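You operate a simulated robot arm through the tools that you are given. There is no shell and no other tool.

You run a simulated robot arm. Do the job below in one go: nothing can be reset, and whatever is moved stays where it is left.

## Task
Move the grey planter and its dripper to 03, then water the line.
Fine: planter in cell 03, dripper in socket 03, the spare green dripper in socket 06, all before the water runs; run the can dry in one go, none dripping into an empty cell, and turn the tap off; the rest stay.

The check looks at the end state, three seconds after you hand in, the way a careful person would. Anything else that was tipped, shoved, dropped, spilled or broken makes it a failure.

## Robot
A 7-joint arm with a two-finger parallel gripper, fixed in place. Base frame: the origin is at the foot of the arm, x ahead of it, y to its left, z up. Units: mm, degrees, N and s.
Its first joint turns from -149.0 to 149.0 degrees. Payload 3.5 kg.
Tool frame: the origin (TCP) lies between the finger pads and is the grasp point; the fingertips stand 23 mm ahead of it; z points along the fingers, y is the line along which they close. The gripper opens to 94 mm. The fingers are 38 mm wide and 10 mm thick; the gripper's body (54 by 96 mm) begins 39 mm behind the TCP.
Orientation is that of the tool frame in the base frame, as a unit quaternion [x, y, z, w]. With the fingers straight down and closing along the base's y, the tool's x points along the base's -x, its y along +y and its z along -z.

## Interface
- The arm moves only by the tool drive_tool. Its argument "targets" is a list of rows, each a list of 7 numbers: the shift along the tool's x, y, z in units of 200 mm (1.0 is 200 mm), then the turn, a rotation vector about the tool's x, y, z in units of 60 degrees (1.0 is 60 degrees), then the gripper command, from -1 (fully open) to 1 (shut), values between in proportion. In form: [[dx, dy, dz, wx, wy, wz, jaw], ...]. A call has 1 to 20 rows; each row is the pose to reach, as a shift and turn from the pose commanded when the call began, along the tool's axes at that moment. A call with a number of a shift or a turn outside -1 to 1 is refused whole. Rows are played at 5 a second. More than 50 mm and 8.6 degrees between two rows, or a gripper value outside its range, and nothing of the call is played. A pose out of reach is approached as far as the arm can. The call stops where the force on the tool passes 50 N (or 10 N more than at its start, if that is more) or the arm is blocked; 0.2 s more then pass. The fingers move at their own pace (about 153 mm/s each) and stop on an object; they squeeze with about 34 N. The grip force told is the motor's: it shows also when the fingers shut on nothing. Time passes only in rows, and 0.2 s behind the last, so rows that repeat a pose let the fingers close. It gives the time, the measured TCP pose, the force on the tool (base axes), the opening and the grip force at its end, in the units of the frame above (readings bear some noise), with the torque about the TCP (base axes, N m) and any sound that the robot's microphone picked up, and new pictures: "pictures" is both (left out), scene, wrist or none.
- Cameras (640 x 400 px; columns grow to the right, rows downward): "scene" is fixed at [400.5, 650.3, 1403]; the picture's right is [-0.89, -0.45, 0.00], its down [0.02, -0.05, -1.00] and it looks along [0.45, -0.89, 0.05] (base axes); focal length 214 px, centre (320, 200). "wrist" rides on the gripper at [86, 16, -74] in the tool frame; the picture's right is [-0.18, 0.98, 0.00], its down [-0.58, -0.11, -0.81] and it looks along [-0.79, -0.15, 0.59] (tool axes); focal length 243 px, centre (320, 200). There is no depth. A picture from a camera that has moved, and an enlarged one, comes with that camera's place and axes in the base frame and with its lens.
- close_up(camera, box): a new picture of the part [left, top, right, bottom] of that camera's present view, enlarged. It takes no simulated time.
- hand_in(): hands the job in; it is judged then, once.

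Places have to be worked out from the pictures, the camera data and where the tool is seen. Open the gripper and draw the arm clear of the work before you hand the job in, unless the task says otherwise.

The tools are called after "Call:" as name(argument=value, ...) on one line, values as JSON. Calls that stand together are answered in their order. drive_tool: Moves the arm, as the interface text tells. Its arguments: {"type":"object","properties":{"targets":{"type":"array"},"pictures":{"type":"string","enum":["both","scene","wrist","none"]}},"required":["targets"]} The other tools are called the same way: close_up (camera, box) takes an enlarged picture of a part of a camera's view; hand_in () hands the job in.

At the start:

```text
time_s: 0.0
tcp_pos: [180.1, 1081.8, 1229.8]
tool_rot: [-0.001, 1.0, 0.0, 0.0]
ft_force: [0.0, -0.9, 0.4]
torque: [0.0, -0.01, 0.03]
width: 94.1
gripper_force: 0.1
```

scene: 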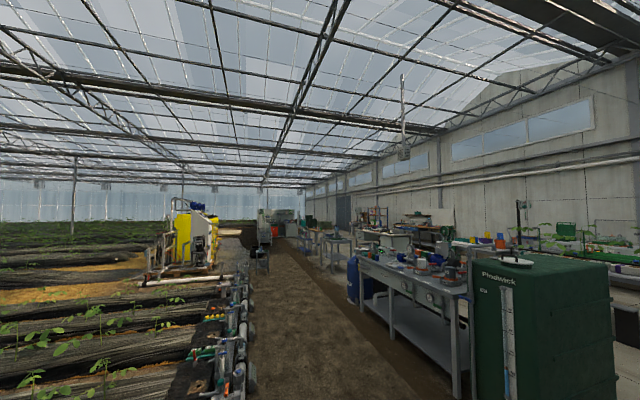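
wrist: 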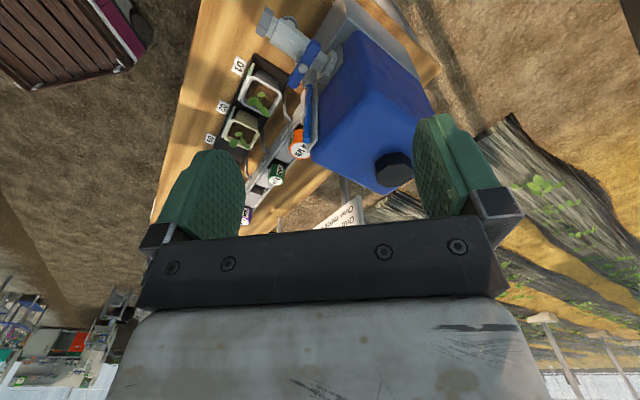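

The scene camera looks over the work; only the wrist camera shows the bench (upside down). I enlarge that part of the wrist view to read the layout.

Call:
close_up(camera="wrist", box=[150, 0, 450, 235])

Call:
close_up(camera="wrist", box=[200, 30, 330, 111])

Call:
close_up(camera="scene", box=[340, 200, 640, 400])

```text
1.70 times, centred on (300, 118) of wrist
camera zoom: at [94.1, 1100.5, 1304.3], right [0.18, 0.98, 0.0], down [0.58, -0.11, 0.81], along [0.79, -0.15, -0.59], focal length 413 px, centre (354, 340)
```

zoom: 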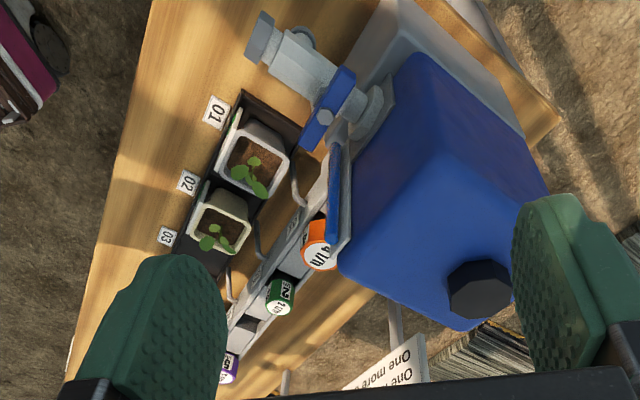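

```text
4.92 times, centred on (265, 70) of wrist
camera zoom: at [94.1, 1100.5, 1304.3], right [0.18, 0.98, 0.0], down [0.58, -0.11, 0.81], along [0.79, -0.15, -0.59], focal length 1194 px, centre (591, 838)
```

zoom: 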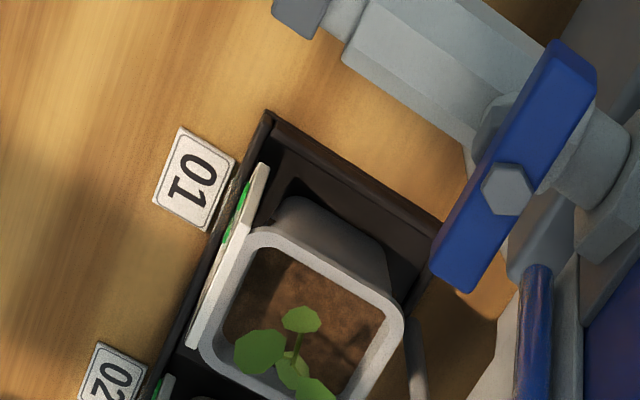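

```text
2.00 times, centred on (490, 300) of scene
camera zoom: at [400.5, 650.3, 1403.0], right [-0.89, -0.45, 0.0], down [0.02, -0.05, -1.0], along [0.45, -0.89, 0.05], focal length 429 px, centre (-20, 0)
```

zoom: 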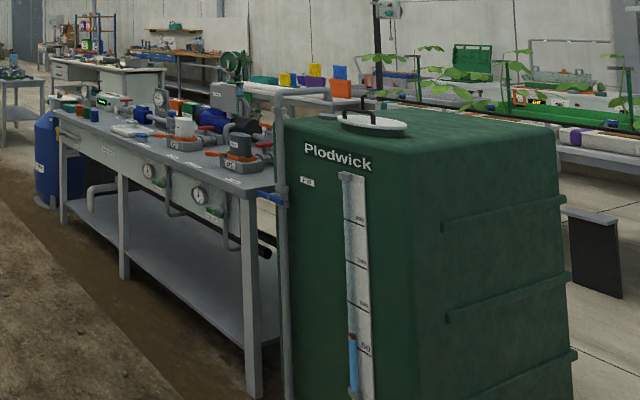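

The bench with a tray (cells 01, 02, 03…), a rail of sockets, a blue can and a tap is ahead of the camera. I move the arm up and back a little to get parallax and a wider look.

Call:
drive_tool(targets=[[0, -0.1, -0.1, 0, 0, 0, -1], [0, -0.2, -0.2, 0, 0, 0, -1], [0, -0.35, -0.35, 0, 0, 0, -1], [0, -0.5, -0.5, 0, 0, 0, -1], [0, -0.5, -0.5, 0, 0, 0, -1]], pictures="wrist")

```text
time_s: 1.2
tcp_pos: [184.9, 996.6, 1304.0]
tool_rot: [0.0, 1.0, 0.029, 0.009]
ft_force: [0.3, -0.3, 0.4]
torque: [-0.05, 0.01, 0.04]
width: 94.1
gripper_force: 0.0
out of reach, approached as far as the arm can: row 2, 3, 4, 5
camera wrist: at [97.3, 1010.7, 1378.6], right [0.18, 0.98, 0.06], down [0.57, -0.16, 0.81], along [0.8, -0.11, -0.59], focal length 243 px, centre (320, 200)
```

wrist: 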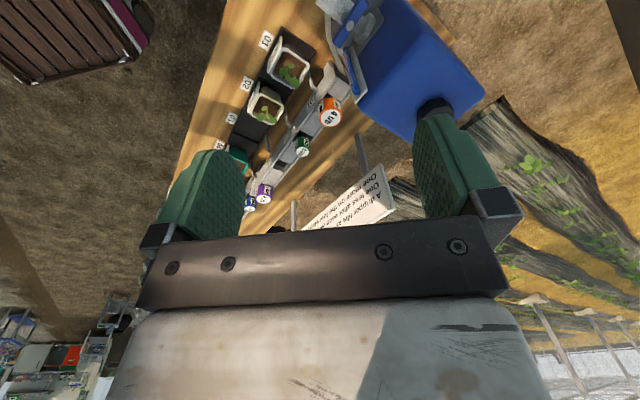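

Triangulating label 01 from both views gives about (297, 895, 790), so the bench top is near z≈790 and the row runs along about (0.7,-0.7). I bring the tool in toward the base and turn it so the camera looks outward over the row.

Call:
drive_tool(targets=[[-0.04, -0.13, 0.03, 0, 0, -0.13, -1], [-0.08, -0.26, 0.06, 0, 0, -0.26, -1], [-0.12, -0.4, 0.1, 0, 0, -0.39, -1], [-0.16, -0.54, 0.1, 0, 0, -0.52, -1], [-0.2, -0.68, 0.1, 0, 0, -0.65, -1], [-0.25, -0.82, 0.1, 0, 0, -0.78, -1], [-0.3, -0.95, 0.1, 0, 0, -0.9, -1], [-0.3, -0.95, 0.1, 0, 0, -0.9, -1]], pictures="wrist")

```text
time_s: 2.9
tcp_pos: [245.0, 817.9, 1256.1]
tool_rot: [-0.443, 0.895, 0.038, 0.032]
ft_force: [-12.9, 9.6, -2.3]
torque: [-0.56, -1.38, -1.83]
width: 93.8
gripper_force: 0.0
out of reach, approached as far as the arm can: row 4, 5, 6, 7, 8
stopped in row 8: the force on the tool passed its limit at 77 N (the readings are from after the stop); the commanded pose is now the measured one
camera wrist: at [179.7, 755.5, 1323.0], right [-0.67, 0.74, 0.05], down [0.42, 0.32, 0.85], along [0.61, 0.59, -0.52], focal length 243 px, centre (320, 200)
```

wrist: 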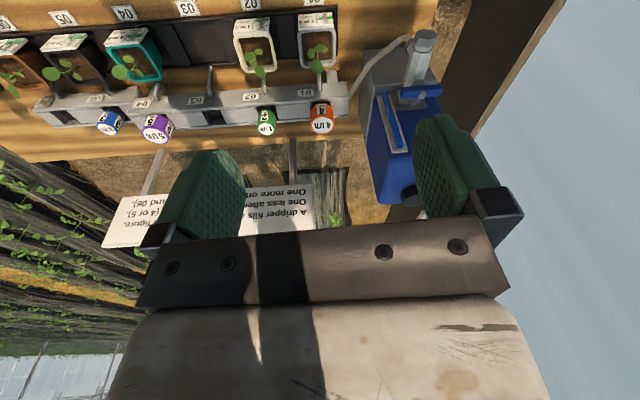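

Something pushed back (77 N), so the arm is stopped here; I first read the picture in detail before moving away from that contact.

Call:
close_up(camera="wrist", box=[0, 0, 440, 250])

Call:
close_up(camera="wrist", box=[90, 170, 330, 250])

Call:
close_up(camera="wrist", box=[230, 0, 450, 140])

Call:
close_up(camera="wrist", box=[0, 0, 230, 145])

```text
1.45 times, centred on (220, 125) of wrist
camera zoom: at [179.7, 755.5, 1323.0], right [-0.67, 0.74, 0.05], down [0.42, 0.32, 0.85], along [0.61, 0.59, -0.52], focal length 353 px, centre (466, 309)
```

zoom: 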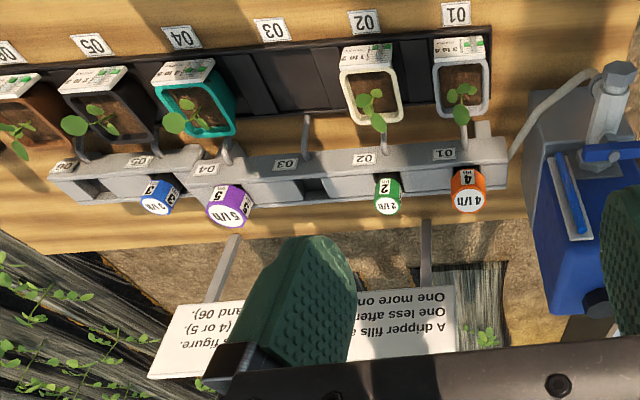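

```text
2.67 times, centred on (210, 210) of wrist
camera zoom: at [179.7, 755.5, 1323.0], right [-0.67, 0.74, 0.05], down [0.42, 0.32, 0.85], along [0.61, 0.59, -0.52], focal length 647 px, centre (613, 173)
```

zoom: 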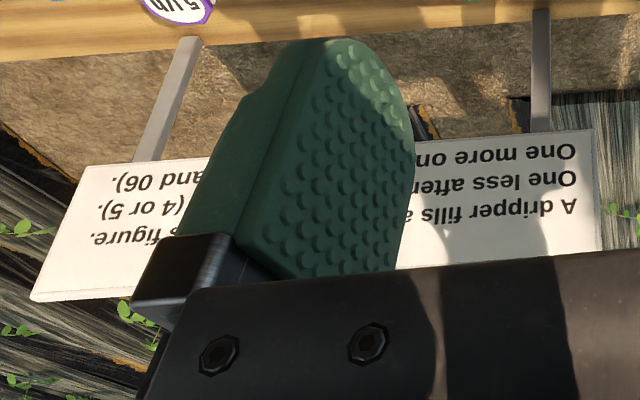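

```text
2.86 times, centred on (340, 70) of wrist
camera zoom: at [179.7, 755.5, 1323.0], right [-0.67, 0.74, 0.05], down [0.42, 0.32, 0.85], along [0.61, 0.59, -0.52], focal length 693 px, centre (263, 571)
```

zoom: 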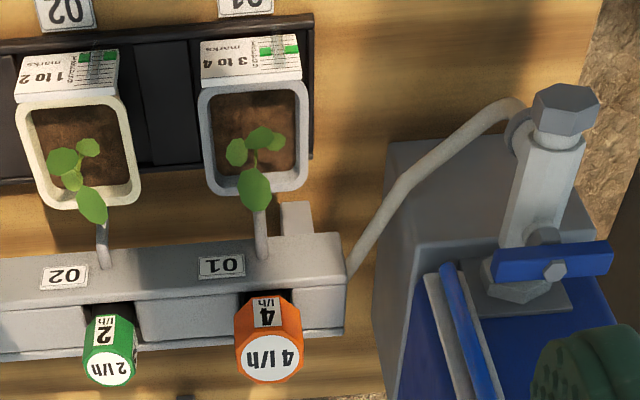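

```text
2.76 times, centred on (115, 72) of wrist
camera zoom: at [179.7, 755.5, 1323.0], right [-0.67, 0.74, 0.05], down [0.42, 0.32, 0.85], along [0.61, 0.59, -0.52], focal length 669 px, centre (886, 552)
```

zoom: 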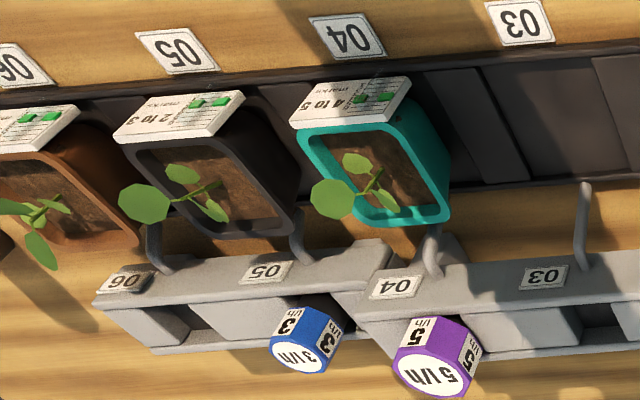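

The row reads 01 light grey (4 l/h), 02 cream (2 l/h), 03 empty, 04 teal (5 l/h), 05 dark grey (3 l/h), 06 brown (no dripper), and the sign must still be read fully. I back away gently, down and toward the base, checking the force.

Call:
drive_tool(targets=[[0.05, 0, 0.03, 0, 0, 0, -1], [0.12, 0, 0.08, 0, 0, 0, -1], [0.2, 0, 0.15, 0, 0, 0, -1], [0.3, 0, 0.2, 0, 0, 0, -1], [0.3, 0, 0.2, 0, 0, 0, -1]], pictures="wrist")

```text
time_s: 4.1
tcp_pos: [211.1, 776.0, 1211.5]
tool_rot: [-0.444, 0.895, 0.037, 0.031]
ft_force: [-0.3, -0.8, 0.0]
torque: [0.01, 0.03, -0.03]
width: 94.0
gripper_force: 0.0
camera wrist: at [144.8, 711.7, 1277.8], right [-0.67, 0.74, 0.05], down [0.42, 0.32, 0.85], along [0.61, 0.59, -0.52], focal length 243 px, centre (320, 200)
```

wrist: 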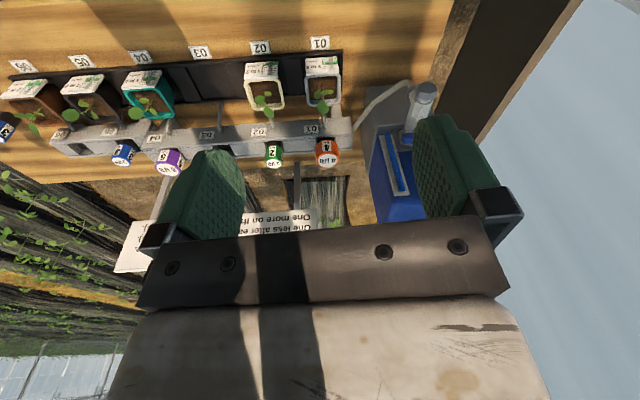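

The force is gone. I slide along the row toward the 06 end and straighten the tool so that it faces the row squarely.

Call:
drive_tool(targets=[[0.02, -0.2, 0, 0.01, 0.02, 0.03, -1], [0.05, -0.4, 0, 0.02, 0.04, 0.06, -1], [0.08, -0.6, 0, 0.03, 0.06, 0.09, -1], [0.1, -0.8, 0, 0.04, 0.08, 0.12, -1], [0.12, -1.0, 0, 0.043, 0.082, 0.129, -1], [0.12, -1.0, 0, 0.043, 0.082, 0.129, -1]], pictures="wrist")

```text
time_s: 4.8
tcp_pos: [279.5, 723.9, 1186.1]
tool_rot: [-0.405, 0.914, 0.026, 0.023]
ft_force: [-9.7, 8.6, -2.9]
torque: [-0.51, -1.1, -1.37]
width: 94.2
gripper_force: 0.1
out of reach, approached as far as the arm can: row 2, 3
stopped in row 3: the force on the tool passed its limit at 59 N (the readings are from after the stop); the commanded pose is now the measured one
camera wrist: at [207.8, 667.7, 1254.9], right [-0.61, 0.79, 0.04], down [0.45, 0.3, 0.84], along [0.65, 0.53, -0.54], focal length 243 px, centre (320, 200)
```

wrist: 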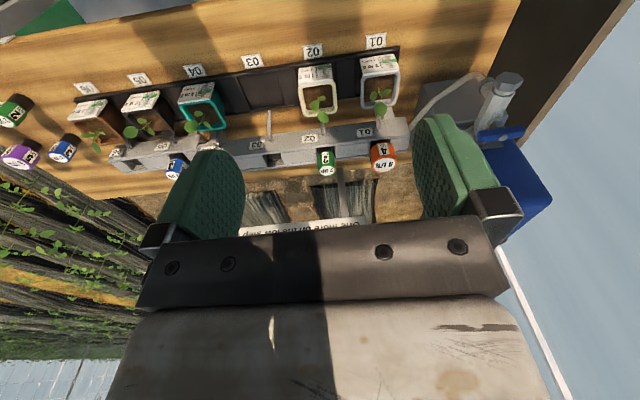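

The contact torque points at the camera's own spot (inboard of the tool), so the camera was brushing the arm's own forearm, not the bench. I enlarge the present view to see the spares on the left.

Call:
close_up(camera="wrist", box=[0, 30, 230, 190])

Call:
close_up(camera="wrist", box=[230, 20, 560, 250])

```text
2.50 times, centred on (115, 110) of wrist
camera zoom: at [207.8, 667.7, 1254.9], right [-0.61, 0.79, 0.04], down [0.45, 0.3, 0.84], along [0.65, 0.53, -0.54], focal length 606 px, centre (832, 425)
```

zoom: 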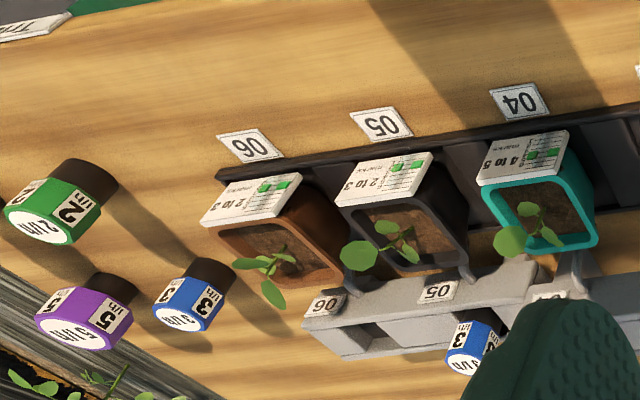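

```text
1.74 times, centred on (395, 135) of wrist
camera zoom: at [207.8, 667.7, 1254.9], right [-0.61, 0.79, 0.04], down [0.45, 0.3, 0.84], along [0.65, 0.53, -0.54], focal length 422 px, centre (190, 313)
```

zoom: 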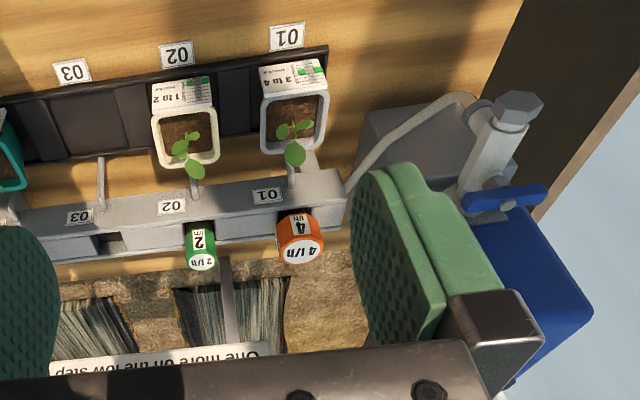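

I go down and inward with the tool, which should open the gap between camera and forearm, to a closer viewing point in front of cells 03–06.

Call:
drive_tool(targets=[[0.08, 0, 0.15, 0, 0, 0, -1], [0.16, 0, 0.33, 0.01, 0.02, 0.01, -1], [0.26, -0.05, 0.5, 0.02, 0.04, 0.02, -1], [0.36, -0.15, 0.65, 0.029, 0.06, 0.03, -1], [0.44, -0.28, 0.739, 0.029, 0.06, 0.046, -1], [0.44, -0.4, 0.739, 0.029, 0.06, 0.046, -1], [0.444, -0.517, 0.739, 0.029, 0.06, 0.046, -1], [0.444, -0.517, 0.739, 0.029, 0.06, 0.046, -1]], pictures="wrist")

```text
time_s: 6.5
tcp_pos: [300.1, 599.0, 1029.0]
tool_rot: [-0.383, 0.924, 0.0, 0.001]
ft_force: [-3.5, 25.3, -30.5]
torque: [-0.36, -2.73, -2.25]
width: 94.1
gripper_force: 0.1
camera wrist: at [227.9, 550.7, 1104.3], right [-0.57, 0.82, 0.0], down [0.49, 0.33, 0.81], along [0.67, 0.46, -0.59], focal length 243 px, centre (320, 200)
```

wrist: 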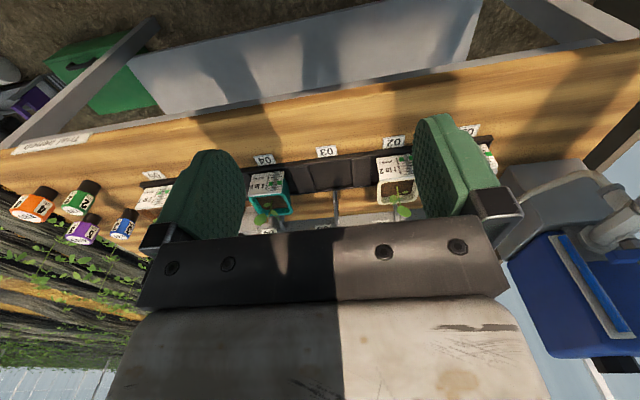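

The spares are visible now (orange 4, green 2, purple 5, blue 3), but the camera mount is pressed by the forearm (40 N). I ease outward/down and turn the tool so the camera swings to the left, away from the forearm.

Call:
drive_tool(targets=[[-0.05, 0.02, 0.08, 0, 0, 0.05, -1], [-0.1, 0.04, 0.12, 0, 0, 0.15, -1], [-0.15, 0.06, 0.12, 0, 0, 0.27, -1], [-0.15, 0.06, 0.12, 0, 0, 0.4, -1], [-0.15, 0.06, 0.12, 0, 0, 0.53, -1], [-0.15, 0.06, 0.12, 0, 0, 0.66, -1], [-0.15, 0.06, 0.12, 0, 0, 0.75, -1], [-0.15, 0.06, 0.12, 0, 0, 0.75, -1]], pictures="wrist")

```text
time_s: 8.3
tcp_pos: [312.3, 628.0, 1003.7]
tool_rot: [-0.002, 1.0, 0.0, 0.001]
ft_force: [-0.9, 0.2, -0.6]
torque: [0.01, 0.02, -0.05]
width: 94.1
gripper_force: 0.0
camera wrist: at [226.3, 646.1, 1080.0], right [0.18, 0.98, 0.0], down [0.58, -0.11, 0.81], along [0.79, -0.15, -0.59], focal length 243 px, centre (320, 200)
```

wrist: 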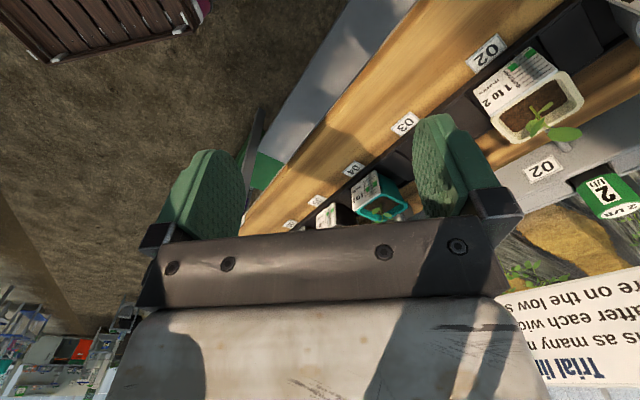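

Contact is gone. I travel up and to the left (as at the start pose, where the sign is in front of the camera) so that I can read the sign in full.

Call:
drive_tool(targets=[[0.15, 0, -0.15, 0, 0, 0, -1], [0.3, 0.05, -0.3, 0, 0, 0, -1], [0.45, 0.15, -0.45, 0, 0, 0, -1], [0.55, 0.3, -0.6, 0, 0, 0, -1], [0.65, 0.45, -0.7, 0, 0, 0, -1], [0.75, 0.65, -0.8, 0, 0, 0, -1], [0.8, 0.85, -0.83, 0, 0, 0, -1], [0.85, 1.0, -0.83, 0, 0, 0, -1], [0.85, 1.0, -0.83, 0, 0, 0, -1]], pictures="wrist")

Call:
drive_tool(targets=[[0, 0.2, 0, 0, -0.06, 0, -1], [0, 0.4, 0, 0, -0.12, 0, -1], [0, 0.6, 0, 0, -0.18, 0, -1], [0, 0.75, 0, 0, -0.25, 0, -1], [0, 0.75, 0, 0, -0.25, 0, -1]], pictures="wrist")

```text
time_s: 10.3
tcp_pos: [141.4, 831.5, 1162.4]
tool_rot: [-0.001, 1.0, 0.008, 0.002]
ft_force: [-0.3, 0.2, -0.6]
torque: [0.01, 0.0, -0.01]
width: 93.8
gripper_force: 0.0
out of reach, approached as far as the arm can: row 3, 4, 5, 6, 7, 8, 9
camera wrist: at [55.4, 847.3, 1237.1], right [0.18, 0.98, 0.01], down [0.58, -0.12, 0.81], along [0.79, -0.14, -0.59], focal length 243 px, centre (320, 200)
```

wrist: 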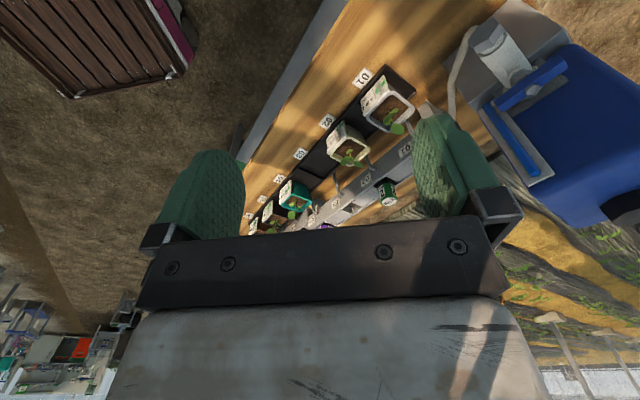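

```text
time_s: 11.6
tcp_pos: [142.4, 981.2, 1161.5]
tool_rot: [-0.002, 0.992, -0.001, 0.13]
ft_force: [-0.4, -0.4, -0.2]
torque: [0.02, 0.03, 0.04]
width: 93.9
gripper_force: 0.0
camera wrist: at [39.8, 998.5, 1210.9], right [0.17, 0.98, 0.05], down [0.35, -0.11, 0.93], along [0.92, -0.14, -0.37], focal length 243 px, centre (320, 200)
```

wrist: 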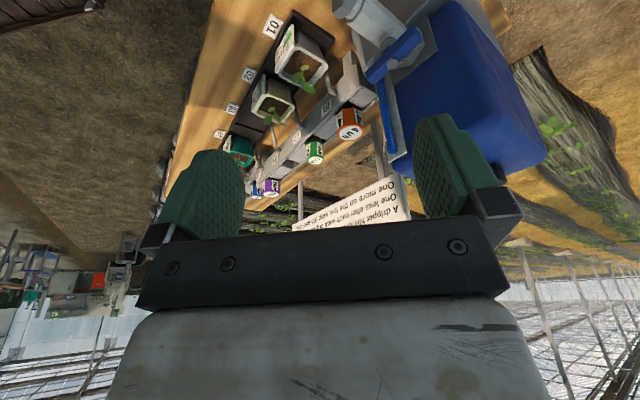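

The sign sits behind the rail at a slant; I enlarge it.

Call:
close_up(camera="wrist", box=[270, 160, 430, 260])

Call:
close_up(camera="wrist", box=[230, 10, 430, 135])

```text
4.00 times, centred on (350, 210) of wrist
camera zoom: at [39.8, 998.5, 1210.9], right [0.17, 0.98, 0.05], down [0.35, -0.11, 0.93], along [0.92, -0.14, -0.37], focal length 970 px, centre (200, 160)
```

zoom: 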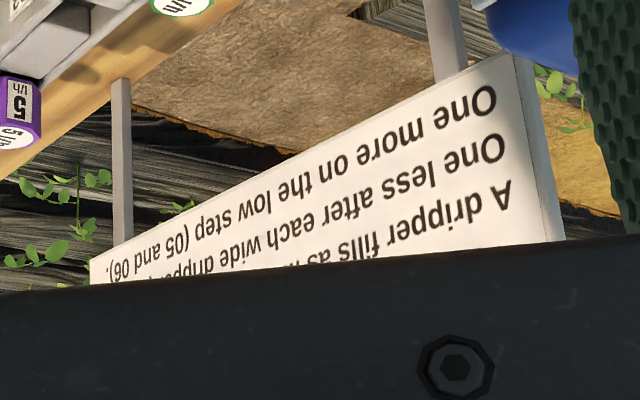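

```text
3.20 times, centred on (330, 72) of wrist
camera zoom: at [39.8, 998.5, 1210.9], right [0.17, 0.98, 0.05], down [0.35, -0.11, 0.93], along [0.92, -0.14, -0.37], focal length 776 px, centre (288, 608)
```

zoom: 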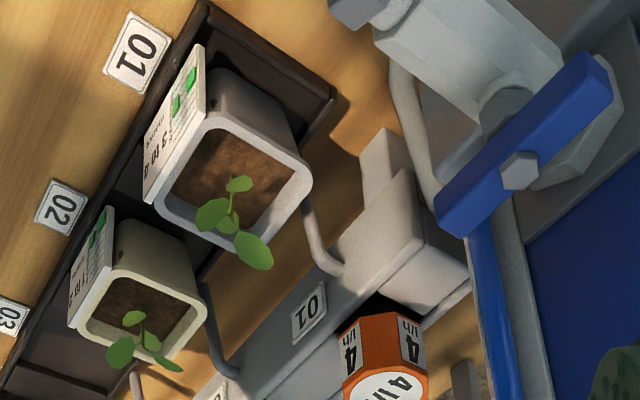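

The sign reads: a dripper fills as many marks as its figure; one less after each wide dripper (4 or 5); one more on the low step (05 and 06). Light grey 01 carries the orange 4; now I go closer over cells 01–02 to measure planters, rail and tap.

Call:
drive_tool(targets=[[-0.06, -0.15, 0.05, 0, 0.04, 0, -1], [-0.12, -0.3, 0.15, 0, 0.08, 0, -1], [-0.2, -0.42, 0.3, 0, 0.13, 0, -1], [-0.28, -0.52, 0.45, 0, 0.18, 0, -1], [-0.35, -0.6, 0.62, 0, 0.22, 0, -1], [-0.4, -0.655, 0.75, 0, 0.25, 0, -1], [-0.435, -0.655, 0.847, 0, 0.25, 0, -1], [-0.435, -0.655, 0.847, 0, 0.25, 0, -1]], pictures="wrist")

Call:
close_up(camera="wrist", box=[250, 0, 640, 240])

```text
time_s: 13.3
tcp_pos: [270.4, 851.1, 1020.2]
tool_rot: [-0.004, 1.0, 0.0, 0.0]
ft_force: [0.3, -0.7, 0.7]
torque: [0.01, 0.0, 0.0]
width: 94.0
gripper_force: 0.1
camera wrist: at [184.5, 868.6, 1095.0], right [0.18, 0.98, 0.0], down [0.58, -0.11, 0.81], along [0.79, -0.15, -0.59], focal length 243 px, centre (320, 200)
```

wrist: 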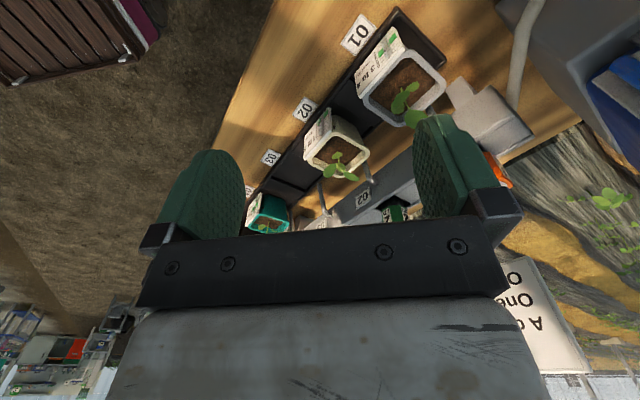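

```text
1.64 times, centred on (445, 120) of wrist
camera zoom: at [184.5, 868.6, 1095.0], right [0.18, 0.98, 0.0], down [0.58, -0.11, 0.81], along [0.79, -0.15, -0.59], focal length 398 px, centre (115, 331)
```

zoom: 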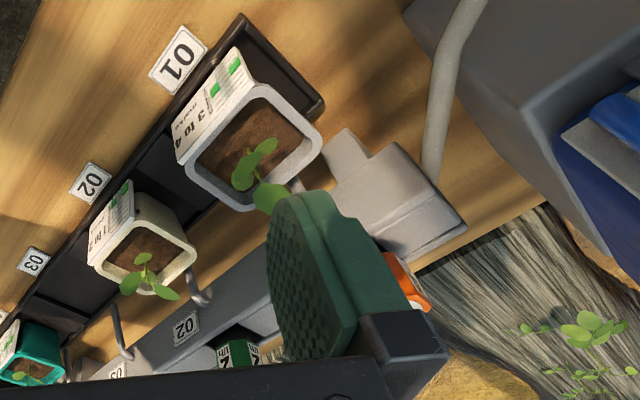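

I take finer close-ups of the cell 01/02 planters and rail for measuring.

Call:
close_up(camera="wrist", box=[330, 0, 550, 140])

Call:
close_up(camera="wrist", box=[230, 80, 430, 240])

```text
2.86 times, centred on (440, 70) of wrist
camera zoom: at [184.5, 868.6, 1095.0], right [0.18, 0.98, 0.0], down [0.58, -0.11, 0.81], along [0.79, -0.15, -0.59], focal length 693 px, centre (-23, 571)
```

zoom: 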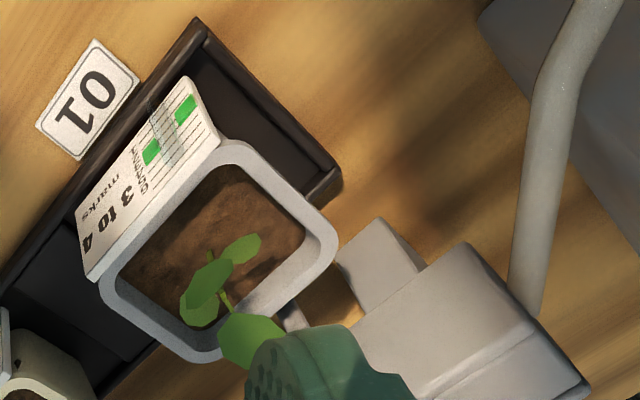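

```text
2.50 times, centred on (330, 160) of wrist
camera zoom: at [184.5, 868.6, 1095.0], right [0.18, 0.98, 0.0], down [0.58, -0.11, 0.81], along [0.79, -0.15, -0.59], focal length 606 px, centre (295, 300)
```

zoom: 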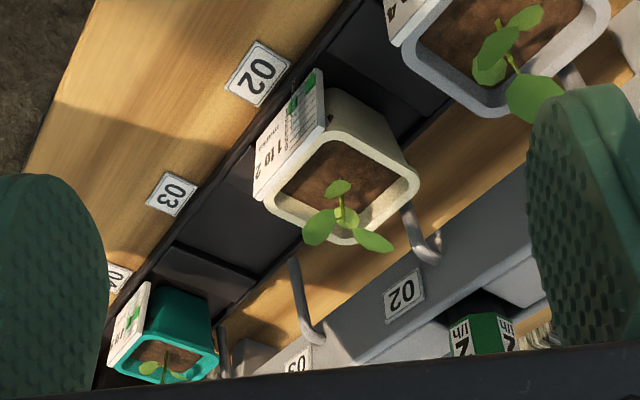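

Planter 01's rim centre comes out at about (350, 933, 830), the pitch at 120 mm along (0.707,-0.707), so cell 03 is near (519, 762). To grip a planter by its sides I need the camera inboard; I test that turn here, at this lower height.

Call:
drive_tool(targets=[[0, 0, 0, 0, 0, -0.12, -1], [0, 0, 0, 0, 0, -0.25, -1], [0, 0, 0, 0, 0, -0.38, -1], [0, 0, 0, 0, 0, -0.51, -1], [0, 0, 0, 0, 0, -0.63, -1], [0, 0, 0, 0, 0, -0.75, -1], [0, 0, 0, 0, 0, -0.75, -1]], pictures="wrist")

Call:
close_up(camera="wrist", box=[130, 0, 530, 240])

```text
time_s: 14.9
tcp_pos: [269.9, 850.8, 1020.1]
tool_rot: [-0.386, 0.923, 0.0, -0.001]
ft_force: [-0.3, 0.0, -0.4]
torque: [0.0, 0.02, 0.01]
width: 94.1
gripper_force: 0.2
camera wrist: at [198.3, 802.7, 1095.6], right [-0.57, 0.82, 0.0], down [0.49, 0.34, 0.81], along [0.66, 0.46, -0.59], focal length 243 px, centre (320, 200)
```

wrist: 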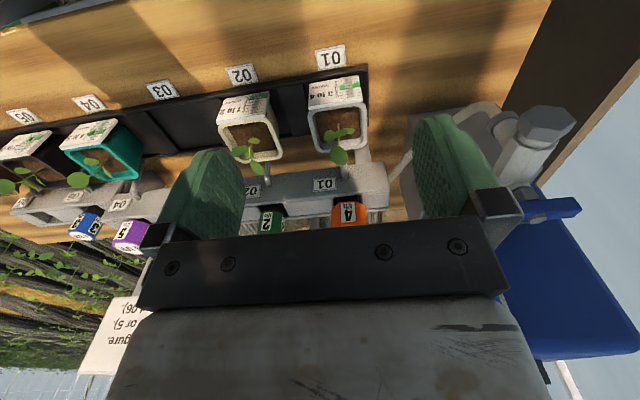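

```text
1.60 times, centred on (330, 120) of wrist
camera zoom: at [198.3, 802.7, 1095.6], right [-0.57, 0.82, 0.0], down [0.49, 0.34, 0.81], along [0.66, 0.46, -0.59], focal length 388 px, centre (304, 328)
```

zoom: 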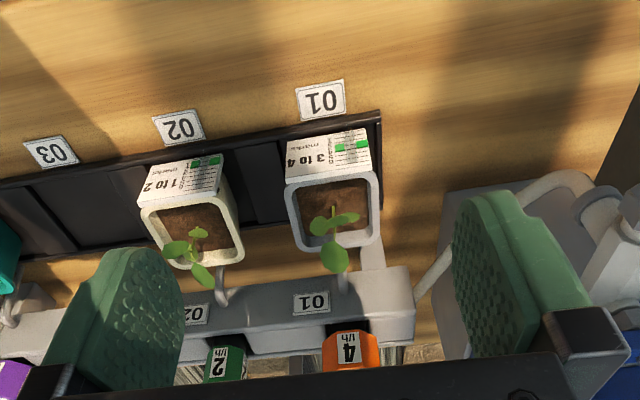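

The turn was free of contact. I enlarge planter 01 and the rail once more for exact measures.

Call:
close_up(camera="wrist", box=[290, 40, 400, 170])

Call:
close_up(camera="wrist", box=[0, 60, 180, 260])

Call:
close_up(camera="wrist", box=[230, 130, 400, 240])

```text
3.08 times, centred on (345, 105) of wrist
camera zoom: at [198.3, 802.7, 1095.6], right [-0.57, 0.82, 0.0], down [0.49, 0.34, 0.81], along [0.66, 0.46, -0.59], focal length 746 px, centre (243, 492)
```

zoom: 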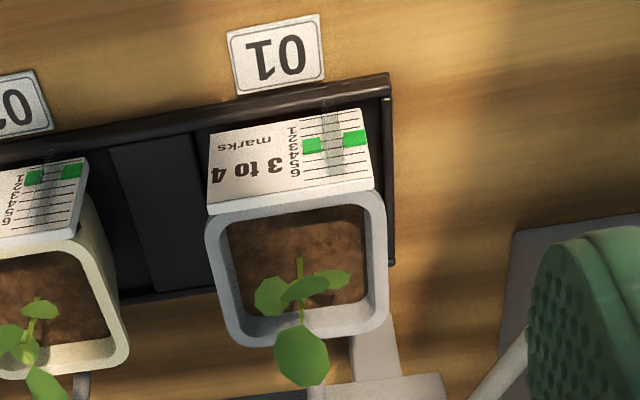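

```text
2.00 times, centred on (90, 160) of wrist
camera zoom: at [198.3, 802.7, 1095.6], right [-0.57, 0.82, 0.0], down [0.49, 0.34, 0.81], along [0.66, 0.46, -0.59], focal length 485 px, centre (780, 280)
```

zoom: 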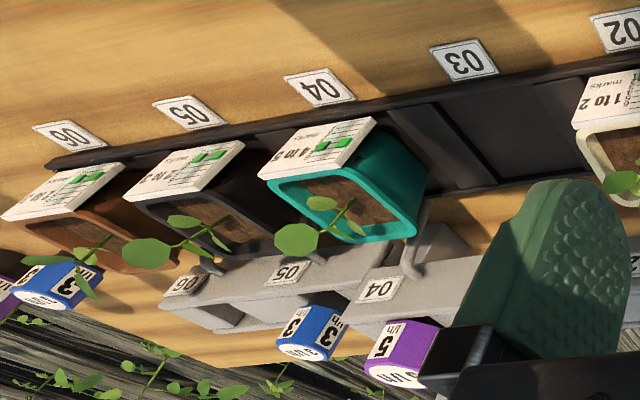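

```text
3.64 times, centred on (315, 185) of wrist
camera zoom: at [198.3, 802.7, 1095.6], right [-0.57, 0.82, 0.0], down [0.49, 0.34, 0.81], along [0.66, 0.46, -0.59], focal length 882 px, centre (338, 254)
```

zoom: 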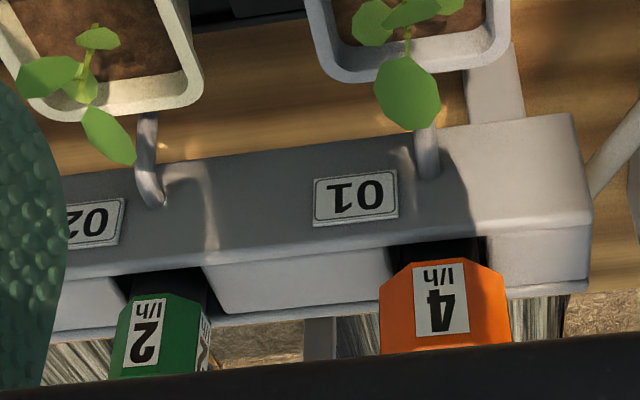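

I take a second view from a pure sideways shift (+150 mm along the row, same orientation) so heights can be triangulated reliably.

Call:
drive_tool(targets=[[0, -0.2, 0, 0, 0, 0, -1], [0, -0.4, 0, 0, 0, 0, -1], [0, -0.6, 0, 0, 0, 0, -1], [0, -0.75, 0, 0, 0, 0, -1], [0, -0.75, 0, 0, 0, 0, -1], [0, -0.75, 0, 0, 0, 0, -1]], pictures="wrist")

Call:
close_up(camera="wrist", box=[400, 0, 620, 140])

Call:
close_up(camera="wrist", box=[230, 20, 430, 145])

Call:
close_up(camera="wrist", box=[230, 120, 430, 245])

```text
time_s: 16.4
tcp_pos: [376.1, 745.9, 1020.5]
tool_rot: [-0.385, 0.923, -0.001, -0.001]
ft_force: [0.3, -0.9, -0.5]
torque: [-0.02, -0.02, -0.01]
width: 94.3
gripper_force: 0.0
camera wrist: at [304.8, 697.5, 1095.0], right [-0.57, 0.82, 0.0], down [0.49, 0.34, 0.81], along [0.66, 0.46, -0.59], focal length 243 px, centre (320, 200)
```

wrist: 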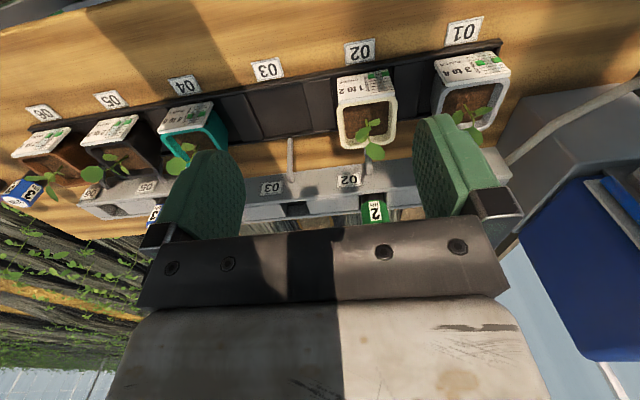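

```text
2.86 times, centred on (510, 70) of wrist
camera zoom: at [304.8, 697.5, 1095.0], right [-0.57, 0.82, 0.0], down [0.49, 0.34, 0.81], along [0.66, 0.46, -0.59], focal length 693 px, centre (-223, 571)
```

zoom: 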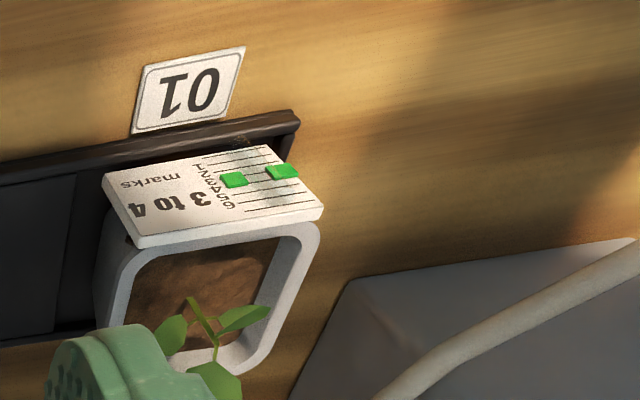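

```text
3.20 times, centred on (330, 82) of wrist
camera zoom: at [304.8, 697.5, 1095.0], right [-0.57, 0.82, 0.0], down [0.49, 0.34, 0.81], along [0.66, 0.46, -0.59], focal length 776 px, centre (288, 576)
```

zoom: 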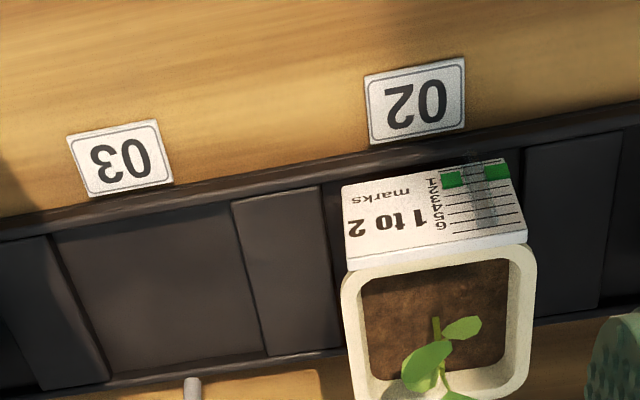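

```text
3.20 times, centred on (330, 182) of wrist
camera zoom: at [304.8, 697.5, 1095.0], right [-0.57, 0.82, 0.0], down [0.49, 0.34, 0.81], along [0.66, 0.46, -0.59], focal length 776 px, centre (288, 256)
```

zoom: 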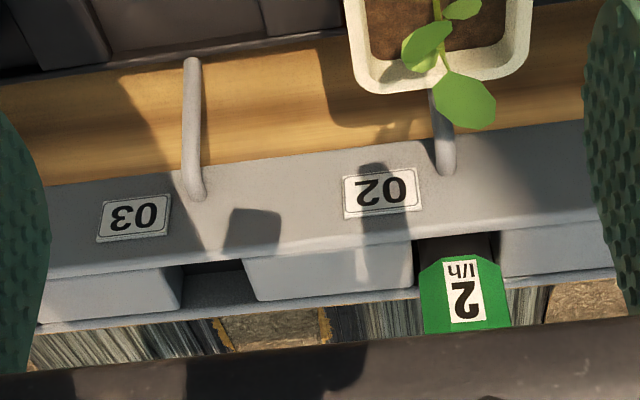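

Triangulation now gives: bench top z≈781, pitch ≈115 mm, planter 01 centre (345, 932) with rim z≈838 and leaves to ≈872, rail top z≈860. I move above planter 01 and lower partly to check alignment.

Call:
drive_tool(targets=[[0, 0.2, 0, 0, 0, 0, -1], [0, 0.4, 0, 0, 0, 0, -1], [0, 0.6, 0, 0, 0, 0, -1], [-0.1, 0.7675, 0, 0, 0, 0, -1], [-0.25, 0.7675, 0.1, 0, 0, 0, -1], [-0.4, 0.7675, 0.2, 0, 0, 0, -1], [-0.548, 0.7675, 0.3, 0, 0, 0, -1], [-0.548, 0.7675, 0.5, 0, 0, 0, -1], [-0.548, 0.7675, 0.5, 0, 0, 0, -1]], pictures="wrist")

Call:
close_up(camera="wrist", box=[170, 20, 490, 240])

```text
time_s: 18.4
tcp_pos: [342.3, 932.2, 920.4]
tool_rot: [-0.385, 0.923, -0.002, -0.001]
ft_force: [-0.3, 0.4, 0.8]
torque: [-0.04, 0.0, 0.0]
width: 93.9
gripper_force: 0.1
camera wrist: at [271.2, 883.4, 995.1], right [-0.57, 0.82, 0.0], down [0.49, 0.34, 0.81], along [0.66, 0.46, -0.59], focal length 243 px, centre (320, 200)
```

wrist: 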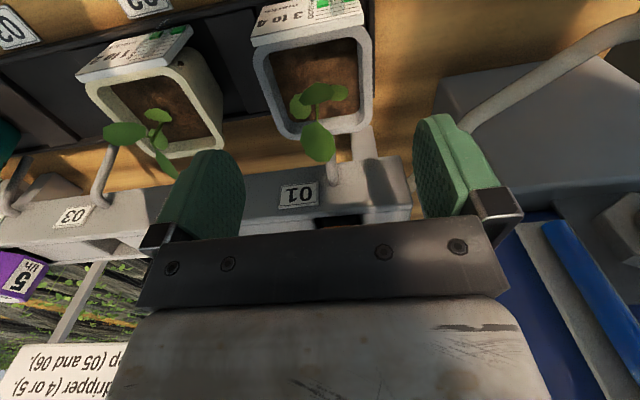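

```text
1.82 times, centred on (330, 130) of wrist
camera zoom: at [271.2, 883.4, 995.1], right [-0.57, 0.82, 0.0], down [0.49, 0.34, 0.81], along [0.66, 0.46, -0.59], focal length 441 px, centre (302, 327)
```

zoom: 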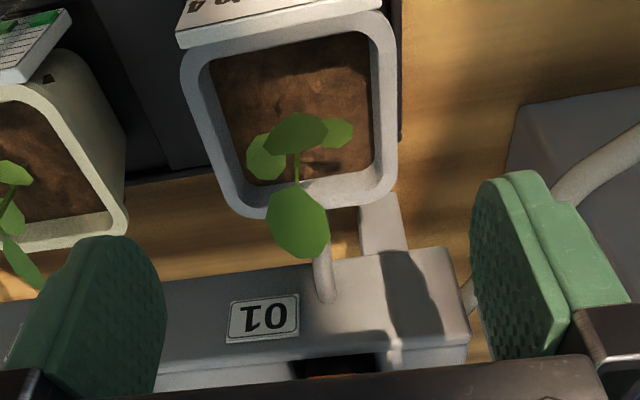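

The planter lies centred between the fingers (centre u within ~3 mm). I lower to z≈846, where the fingertips reach about 15 mm below the rim and the palm stays above the leaves.

Call:
drive_tool(targets=[[0, 0, 0.1, 0, 0, 0, -1], [0, 0, 0.2, 0, 0, 0, -1], [0, 0, 0.3, 0, 0, 0, -1], [0, 0, 0.37, 0, 0, 0, -1], [0, 0, 0.37, 0, 0, 0, -1]], pictures="wrist")

Call:
close_up(camera="wrist", box=[170, 20, 490, 240])

```text
time_s: 19.6
tcp_pos: [343.8, 930.8, 846.8]
tool_rot: [-0.385, 0.923, 0.0, 0.0]
ft_force: [1.4, -0.5, -0.2]
torque: [0.02, 0.01, -0.03]
width: 94.2
gripper_force: 0.0
camera wrist: at [272.5, 882.5, 921.7], right [-0.57, 0.82, 0.0], down [0.49, 0.34, 0.81], along [0.66, 0.46, -0.59], focal length 243 px, centre (320, 200)
```

wrist: 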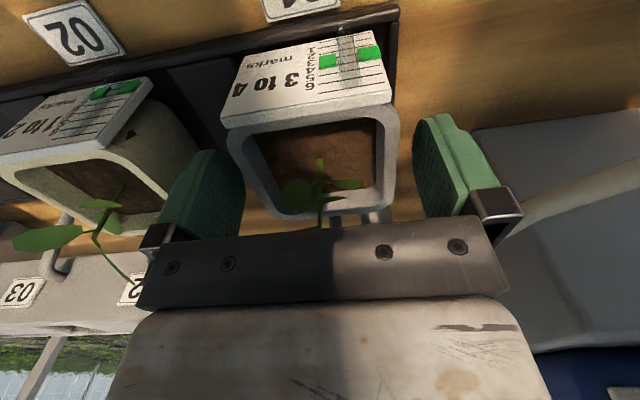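

```text
1.82 times, centred on (330, 130) of wrist
camera zoom: at [272.5, 882.5, 921.7], right [-0.57, 0.82, 0.0], down [0.49, 0.34, 0.81], along [0.66, 0.46, -0.59], focal length 441 px, centre (302, 327)
```

zoom: 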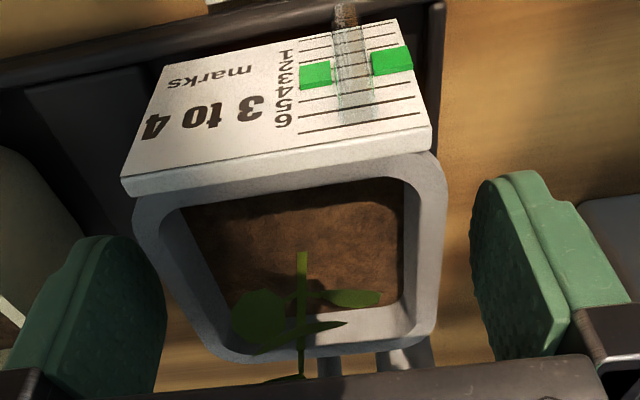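

The fingers flank the planter freely and no force shows. I close the gripper on it here.

Call:
drive_tool(targets=[[0, 0, 0.01, 0, 0, 0, 1], [0, 0, 0.01, 0, 0, 0, 1], [0, 0, 0.01, 0, 0, 0, 1], [0, 0, 0.01, 0, 0, 0, 1]], pictures="wrist")

Call:
close_up(camera="wrist", box=[170, 20, 490, 240])

```text
time_s: 20.6
tcp_pos: [344.2, 931.2, 846.0]
tool_rot: [-0.385, 0.923, 0.0, 0.001]
ft_force: [-0.5, 2.2, 29.3]
torque: [-0.07, 0.1, 0.0]
width: 68.6
gripper_force: 33.8
camera wrist: at [272.3, 882.3, 921.0], right [-0.57, 0.82, 0.0], down [0.49, 0.34, 0.81], along [0.66, 0.46, -0.59], focal length 243 px, centre (320, 200)
```

wrist: 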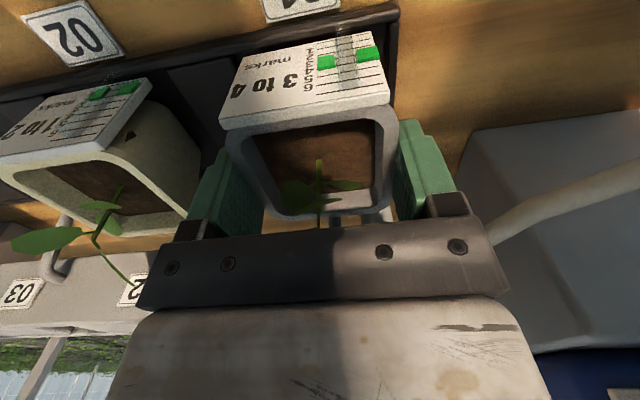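

```text
1.82 times, centred on (330, 130) of wrist
camera zoom: at [272.3, 882.3, 921.0], right [-0.57, 0.82, 0.0], down [0.49, 0.34, 0.81], along [0.66, 0.46, -0.59], focal length 441 px, centre (302, 327)
```

zoom: 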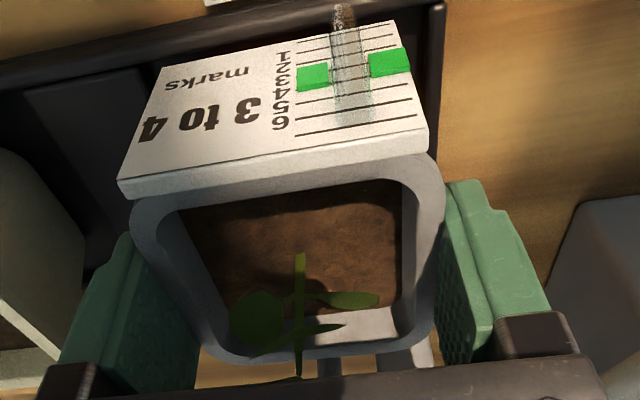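

The grip holds at 68.6 mm with the full squeeze. I lift slowly, straight up, and watch the load.

Call:
drive_tool(targets=[[0, 0, -0.02, 0, 0, 0, 1], [0, 0, -0.05, 0, 0, 0, 1], [0, 0, -0.1, 0, 0, 0, 1], [0, 0, -0.15, 0, 0, 0, 1], [0, 0, -0.15, 0, 0, 0, 1]], pictures="wrist")

```text
time_s: 21.8
tcp_pos: [344.1, 931.0, 875.6]
tool_rot: [-0.385, 0.923, -0.001, 0.0]
ft_force: [-0.2, 0.5, -1.3]
torque: [0.02, -0.01, 0.02]
width: 68.3
gripper_force: 33.8
camera wrist: at [272.5, 882.8, 949.8], right [-0.57, 0.82, 0.0], down [0.49, 0.34, 0.81], along [0.66, 0.46, -0.59], focal length 243 px, centre (320, 200)
```

wrist: 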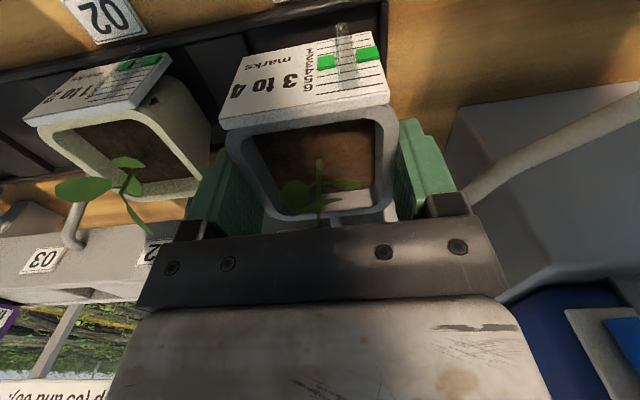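

The planter came up cleanly (about 1.3 N). I raise it to z≈960, clear of planter 02's leaves, and start along the row.

Call:
drive_tool(targets=[[0, 0, -0.12, 0, 0, 0, 1], [0, 0, -0.25, 0, 0, 0, 1], [0, 0, -0.38, 0, 0, 0, 1], [0, 0, -0.43, 0, 0, 0, 1], [0, -0.1, -0.43, 0, 0, 0, 1], [0, -0.25, -0.43, 0, 0, 0, 1], [0, -0.4, -0.43, 0, 0, 0, 1], [0, -0.55, -0.43, 0, 0, 0, 1], [0, -0.65, -0.43, 0, 0, 0, 1], [0, -0.65, -0.43, 0, 0, 0, 1]], pictures="wrist")

Call:
drive_tool(targets=[[0, -0.1, 0, 0, 0, 0, 1], [0, -0.25, 0, 0, 0, 0, 1], [0, -0.4, 0, 0, 0, 0, 1], [0, -0.5, 0, 0, 0, 0, 1], [0, -0.5, 0, 0, 0, 0, 1]], pictures="wrist")

```text
time_s: 23.9
tcp_pos: [437.2, 839.4, 960.9]
tool_rot: [-0.385, 0.923, -0.001, -0.001]
ft_force: [0.3, 0.3, -1.7]
torque: [0.01, 0.0, -0.01]
width: 68.5
gripper_force: 34.0
camera wrist: at [365.1, 791.0, 1035.8], right [-0.57, 0.82, 0.0], down [0.49, 0.34, 0.81], along [0.66, 0.46, -0.59], focal length 243 px, centre (320, 200)
```

wrist: 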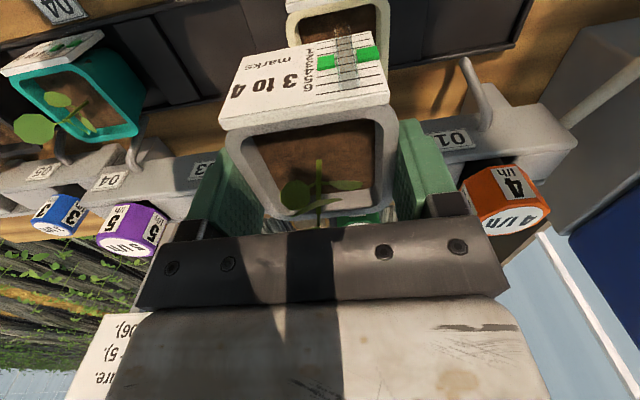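

```text
time_s: 25.1
tcp_pos: [508.6, 770.2, 961.3]
tool_rot: [-0.385, 0.923, -0.001, -0.001]
ft_force: [-0.1, -0.3, -1.7]
torque: [0.01, 0.0, -0.03]
width: 68.5
gripper_force: 34.3
camera wrist: at [436.6, 721.0, 1035.7], right [-0.57, 0.82, 0.0], down [0.49, 0.34, 0.81], along [0.66, 0.46, -0.59], focal length 243 px, centre (320, 200)
```

wrist: 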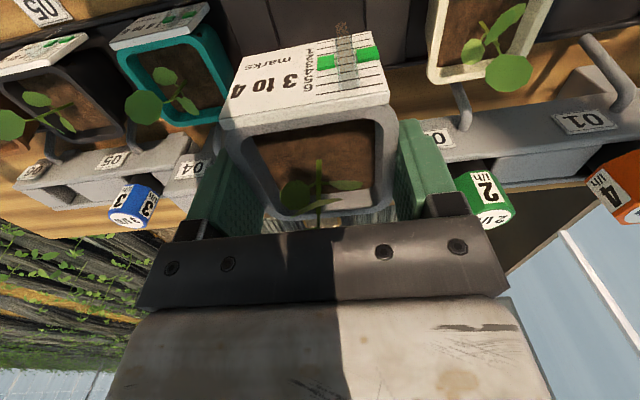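

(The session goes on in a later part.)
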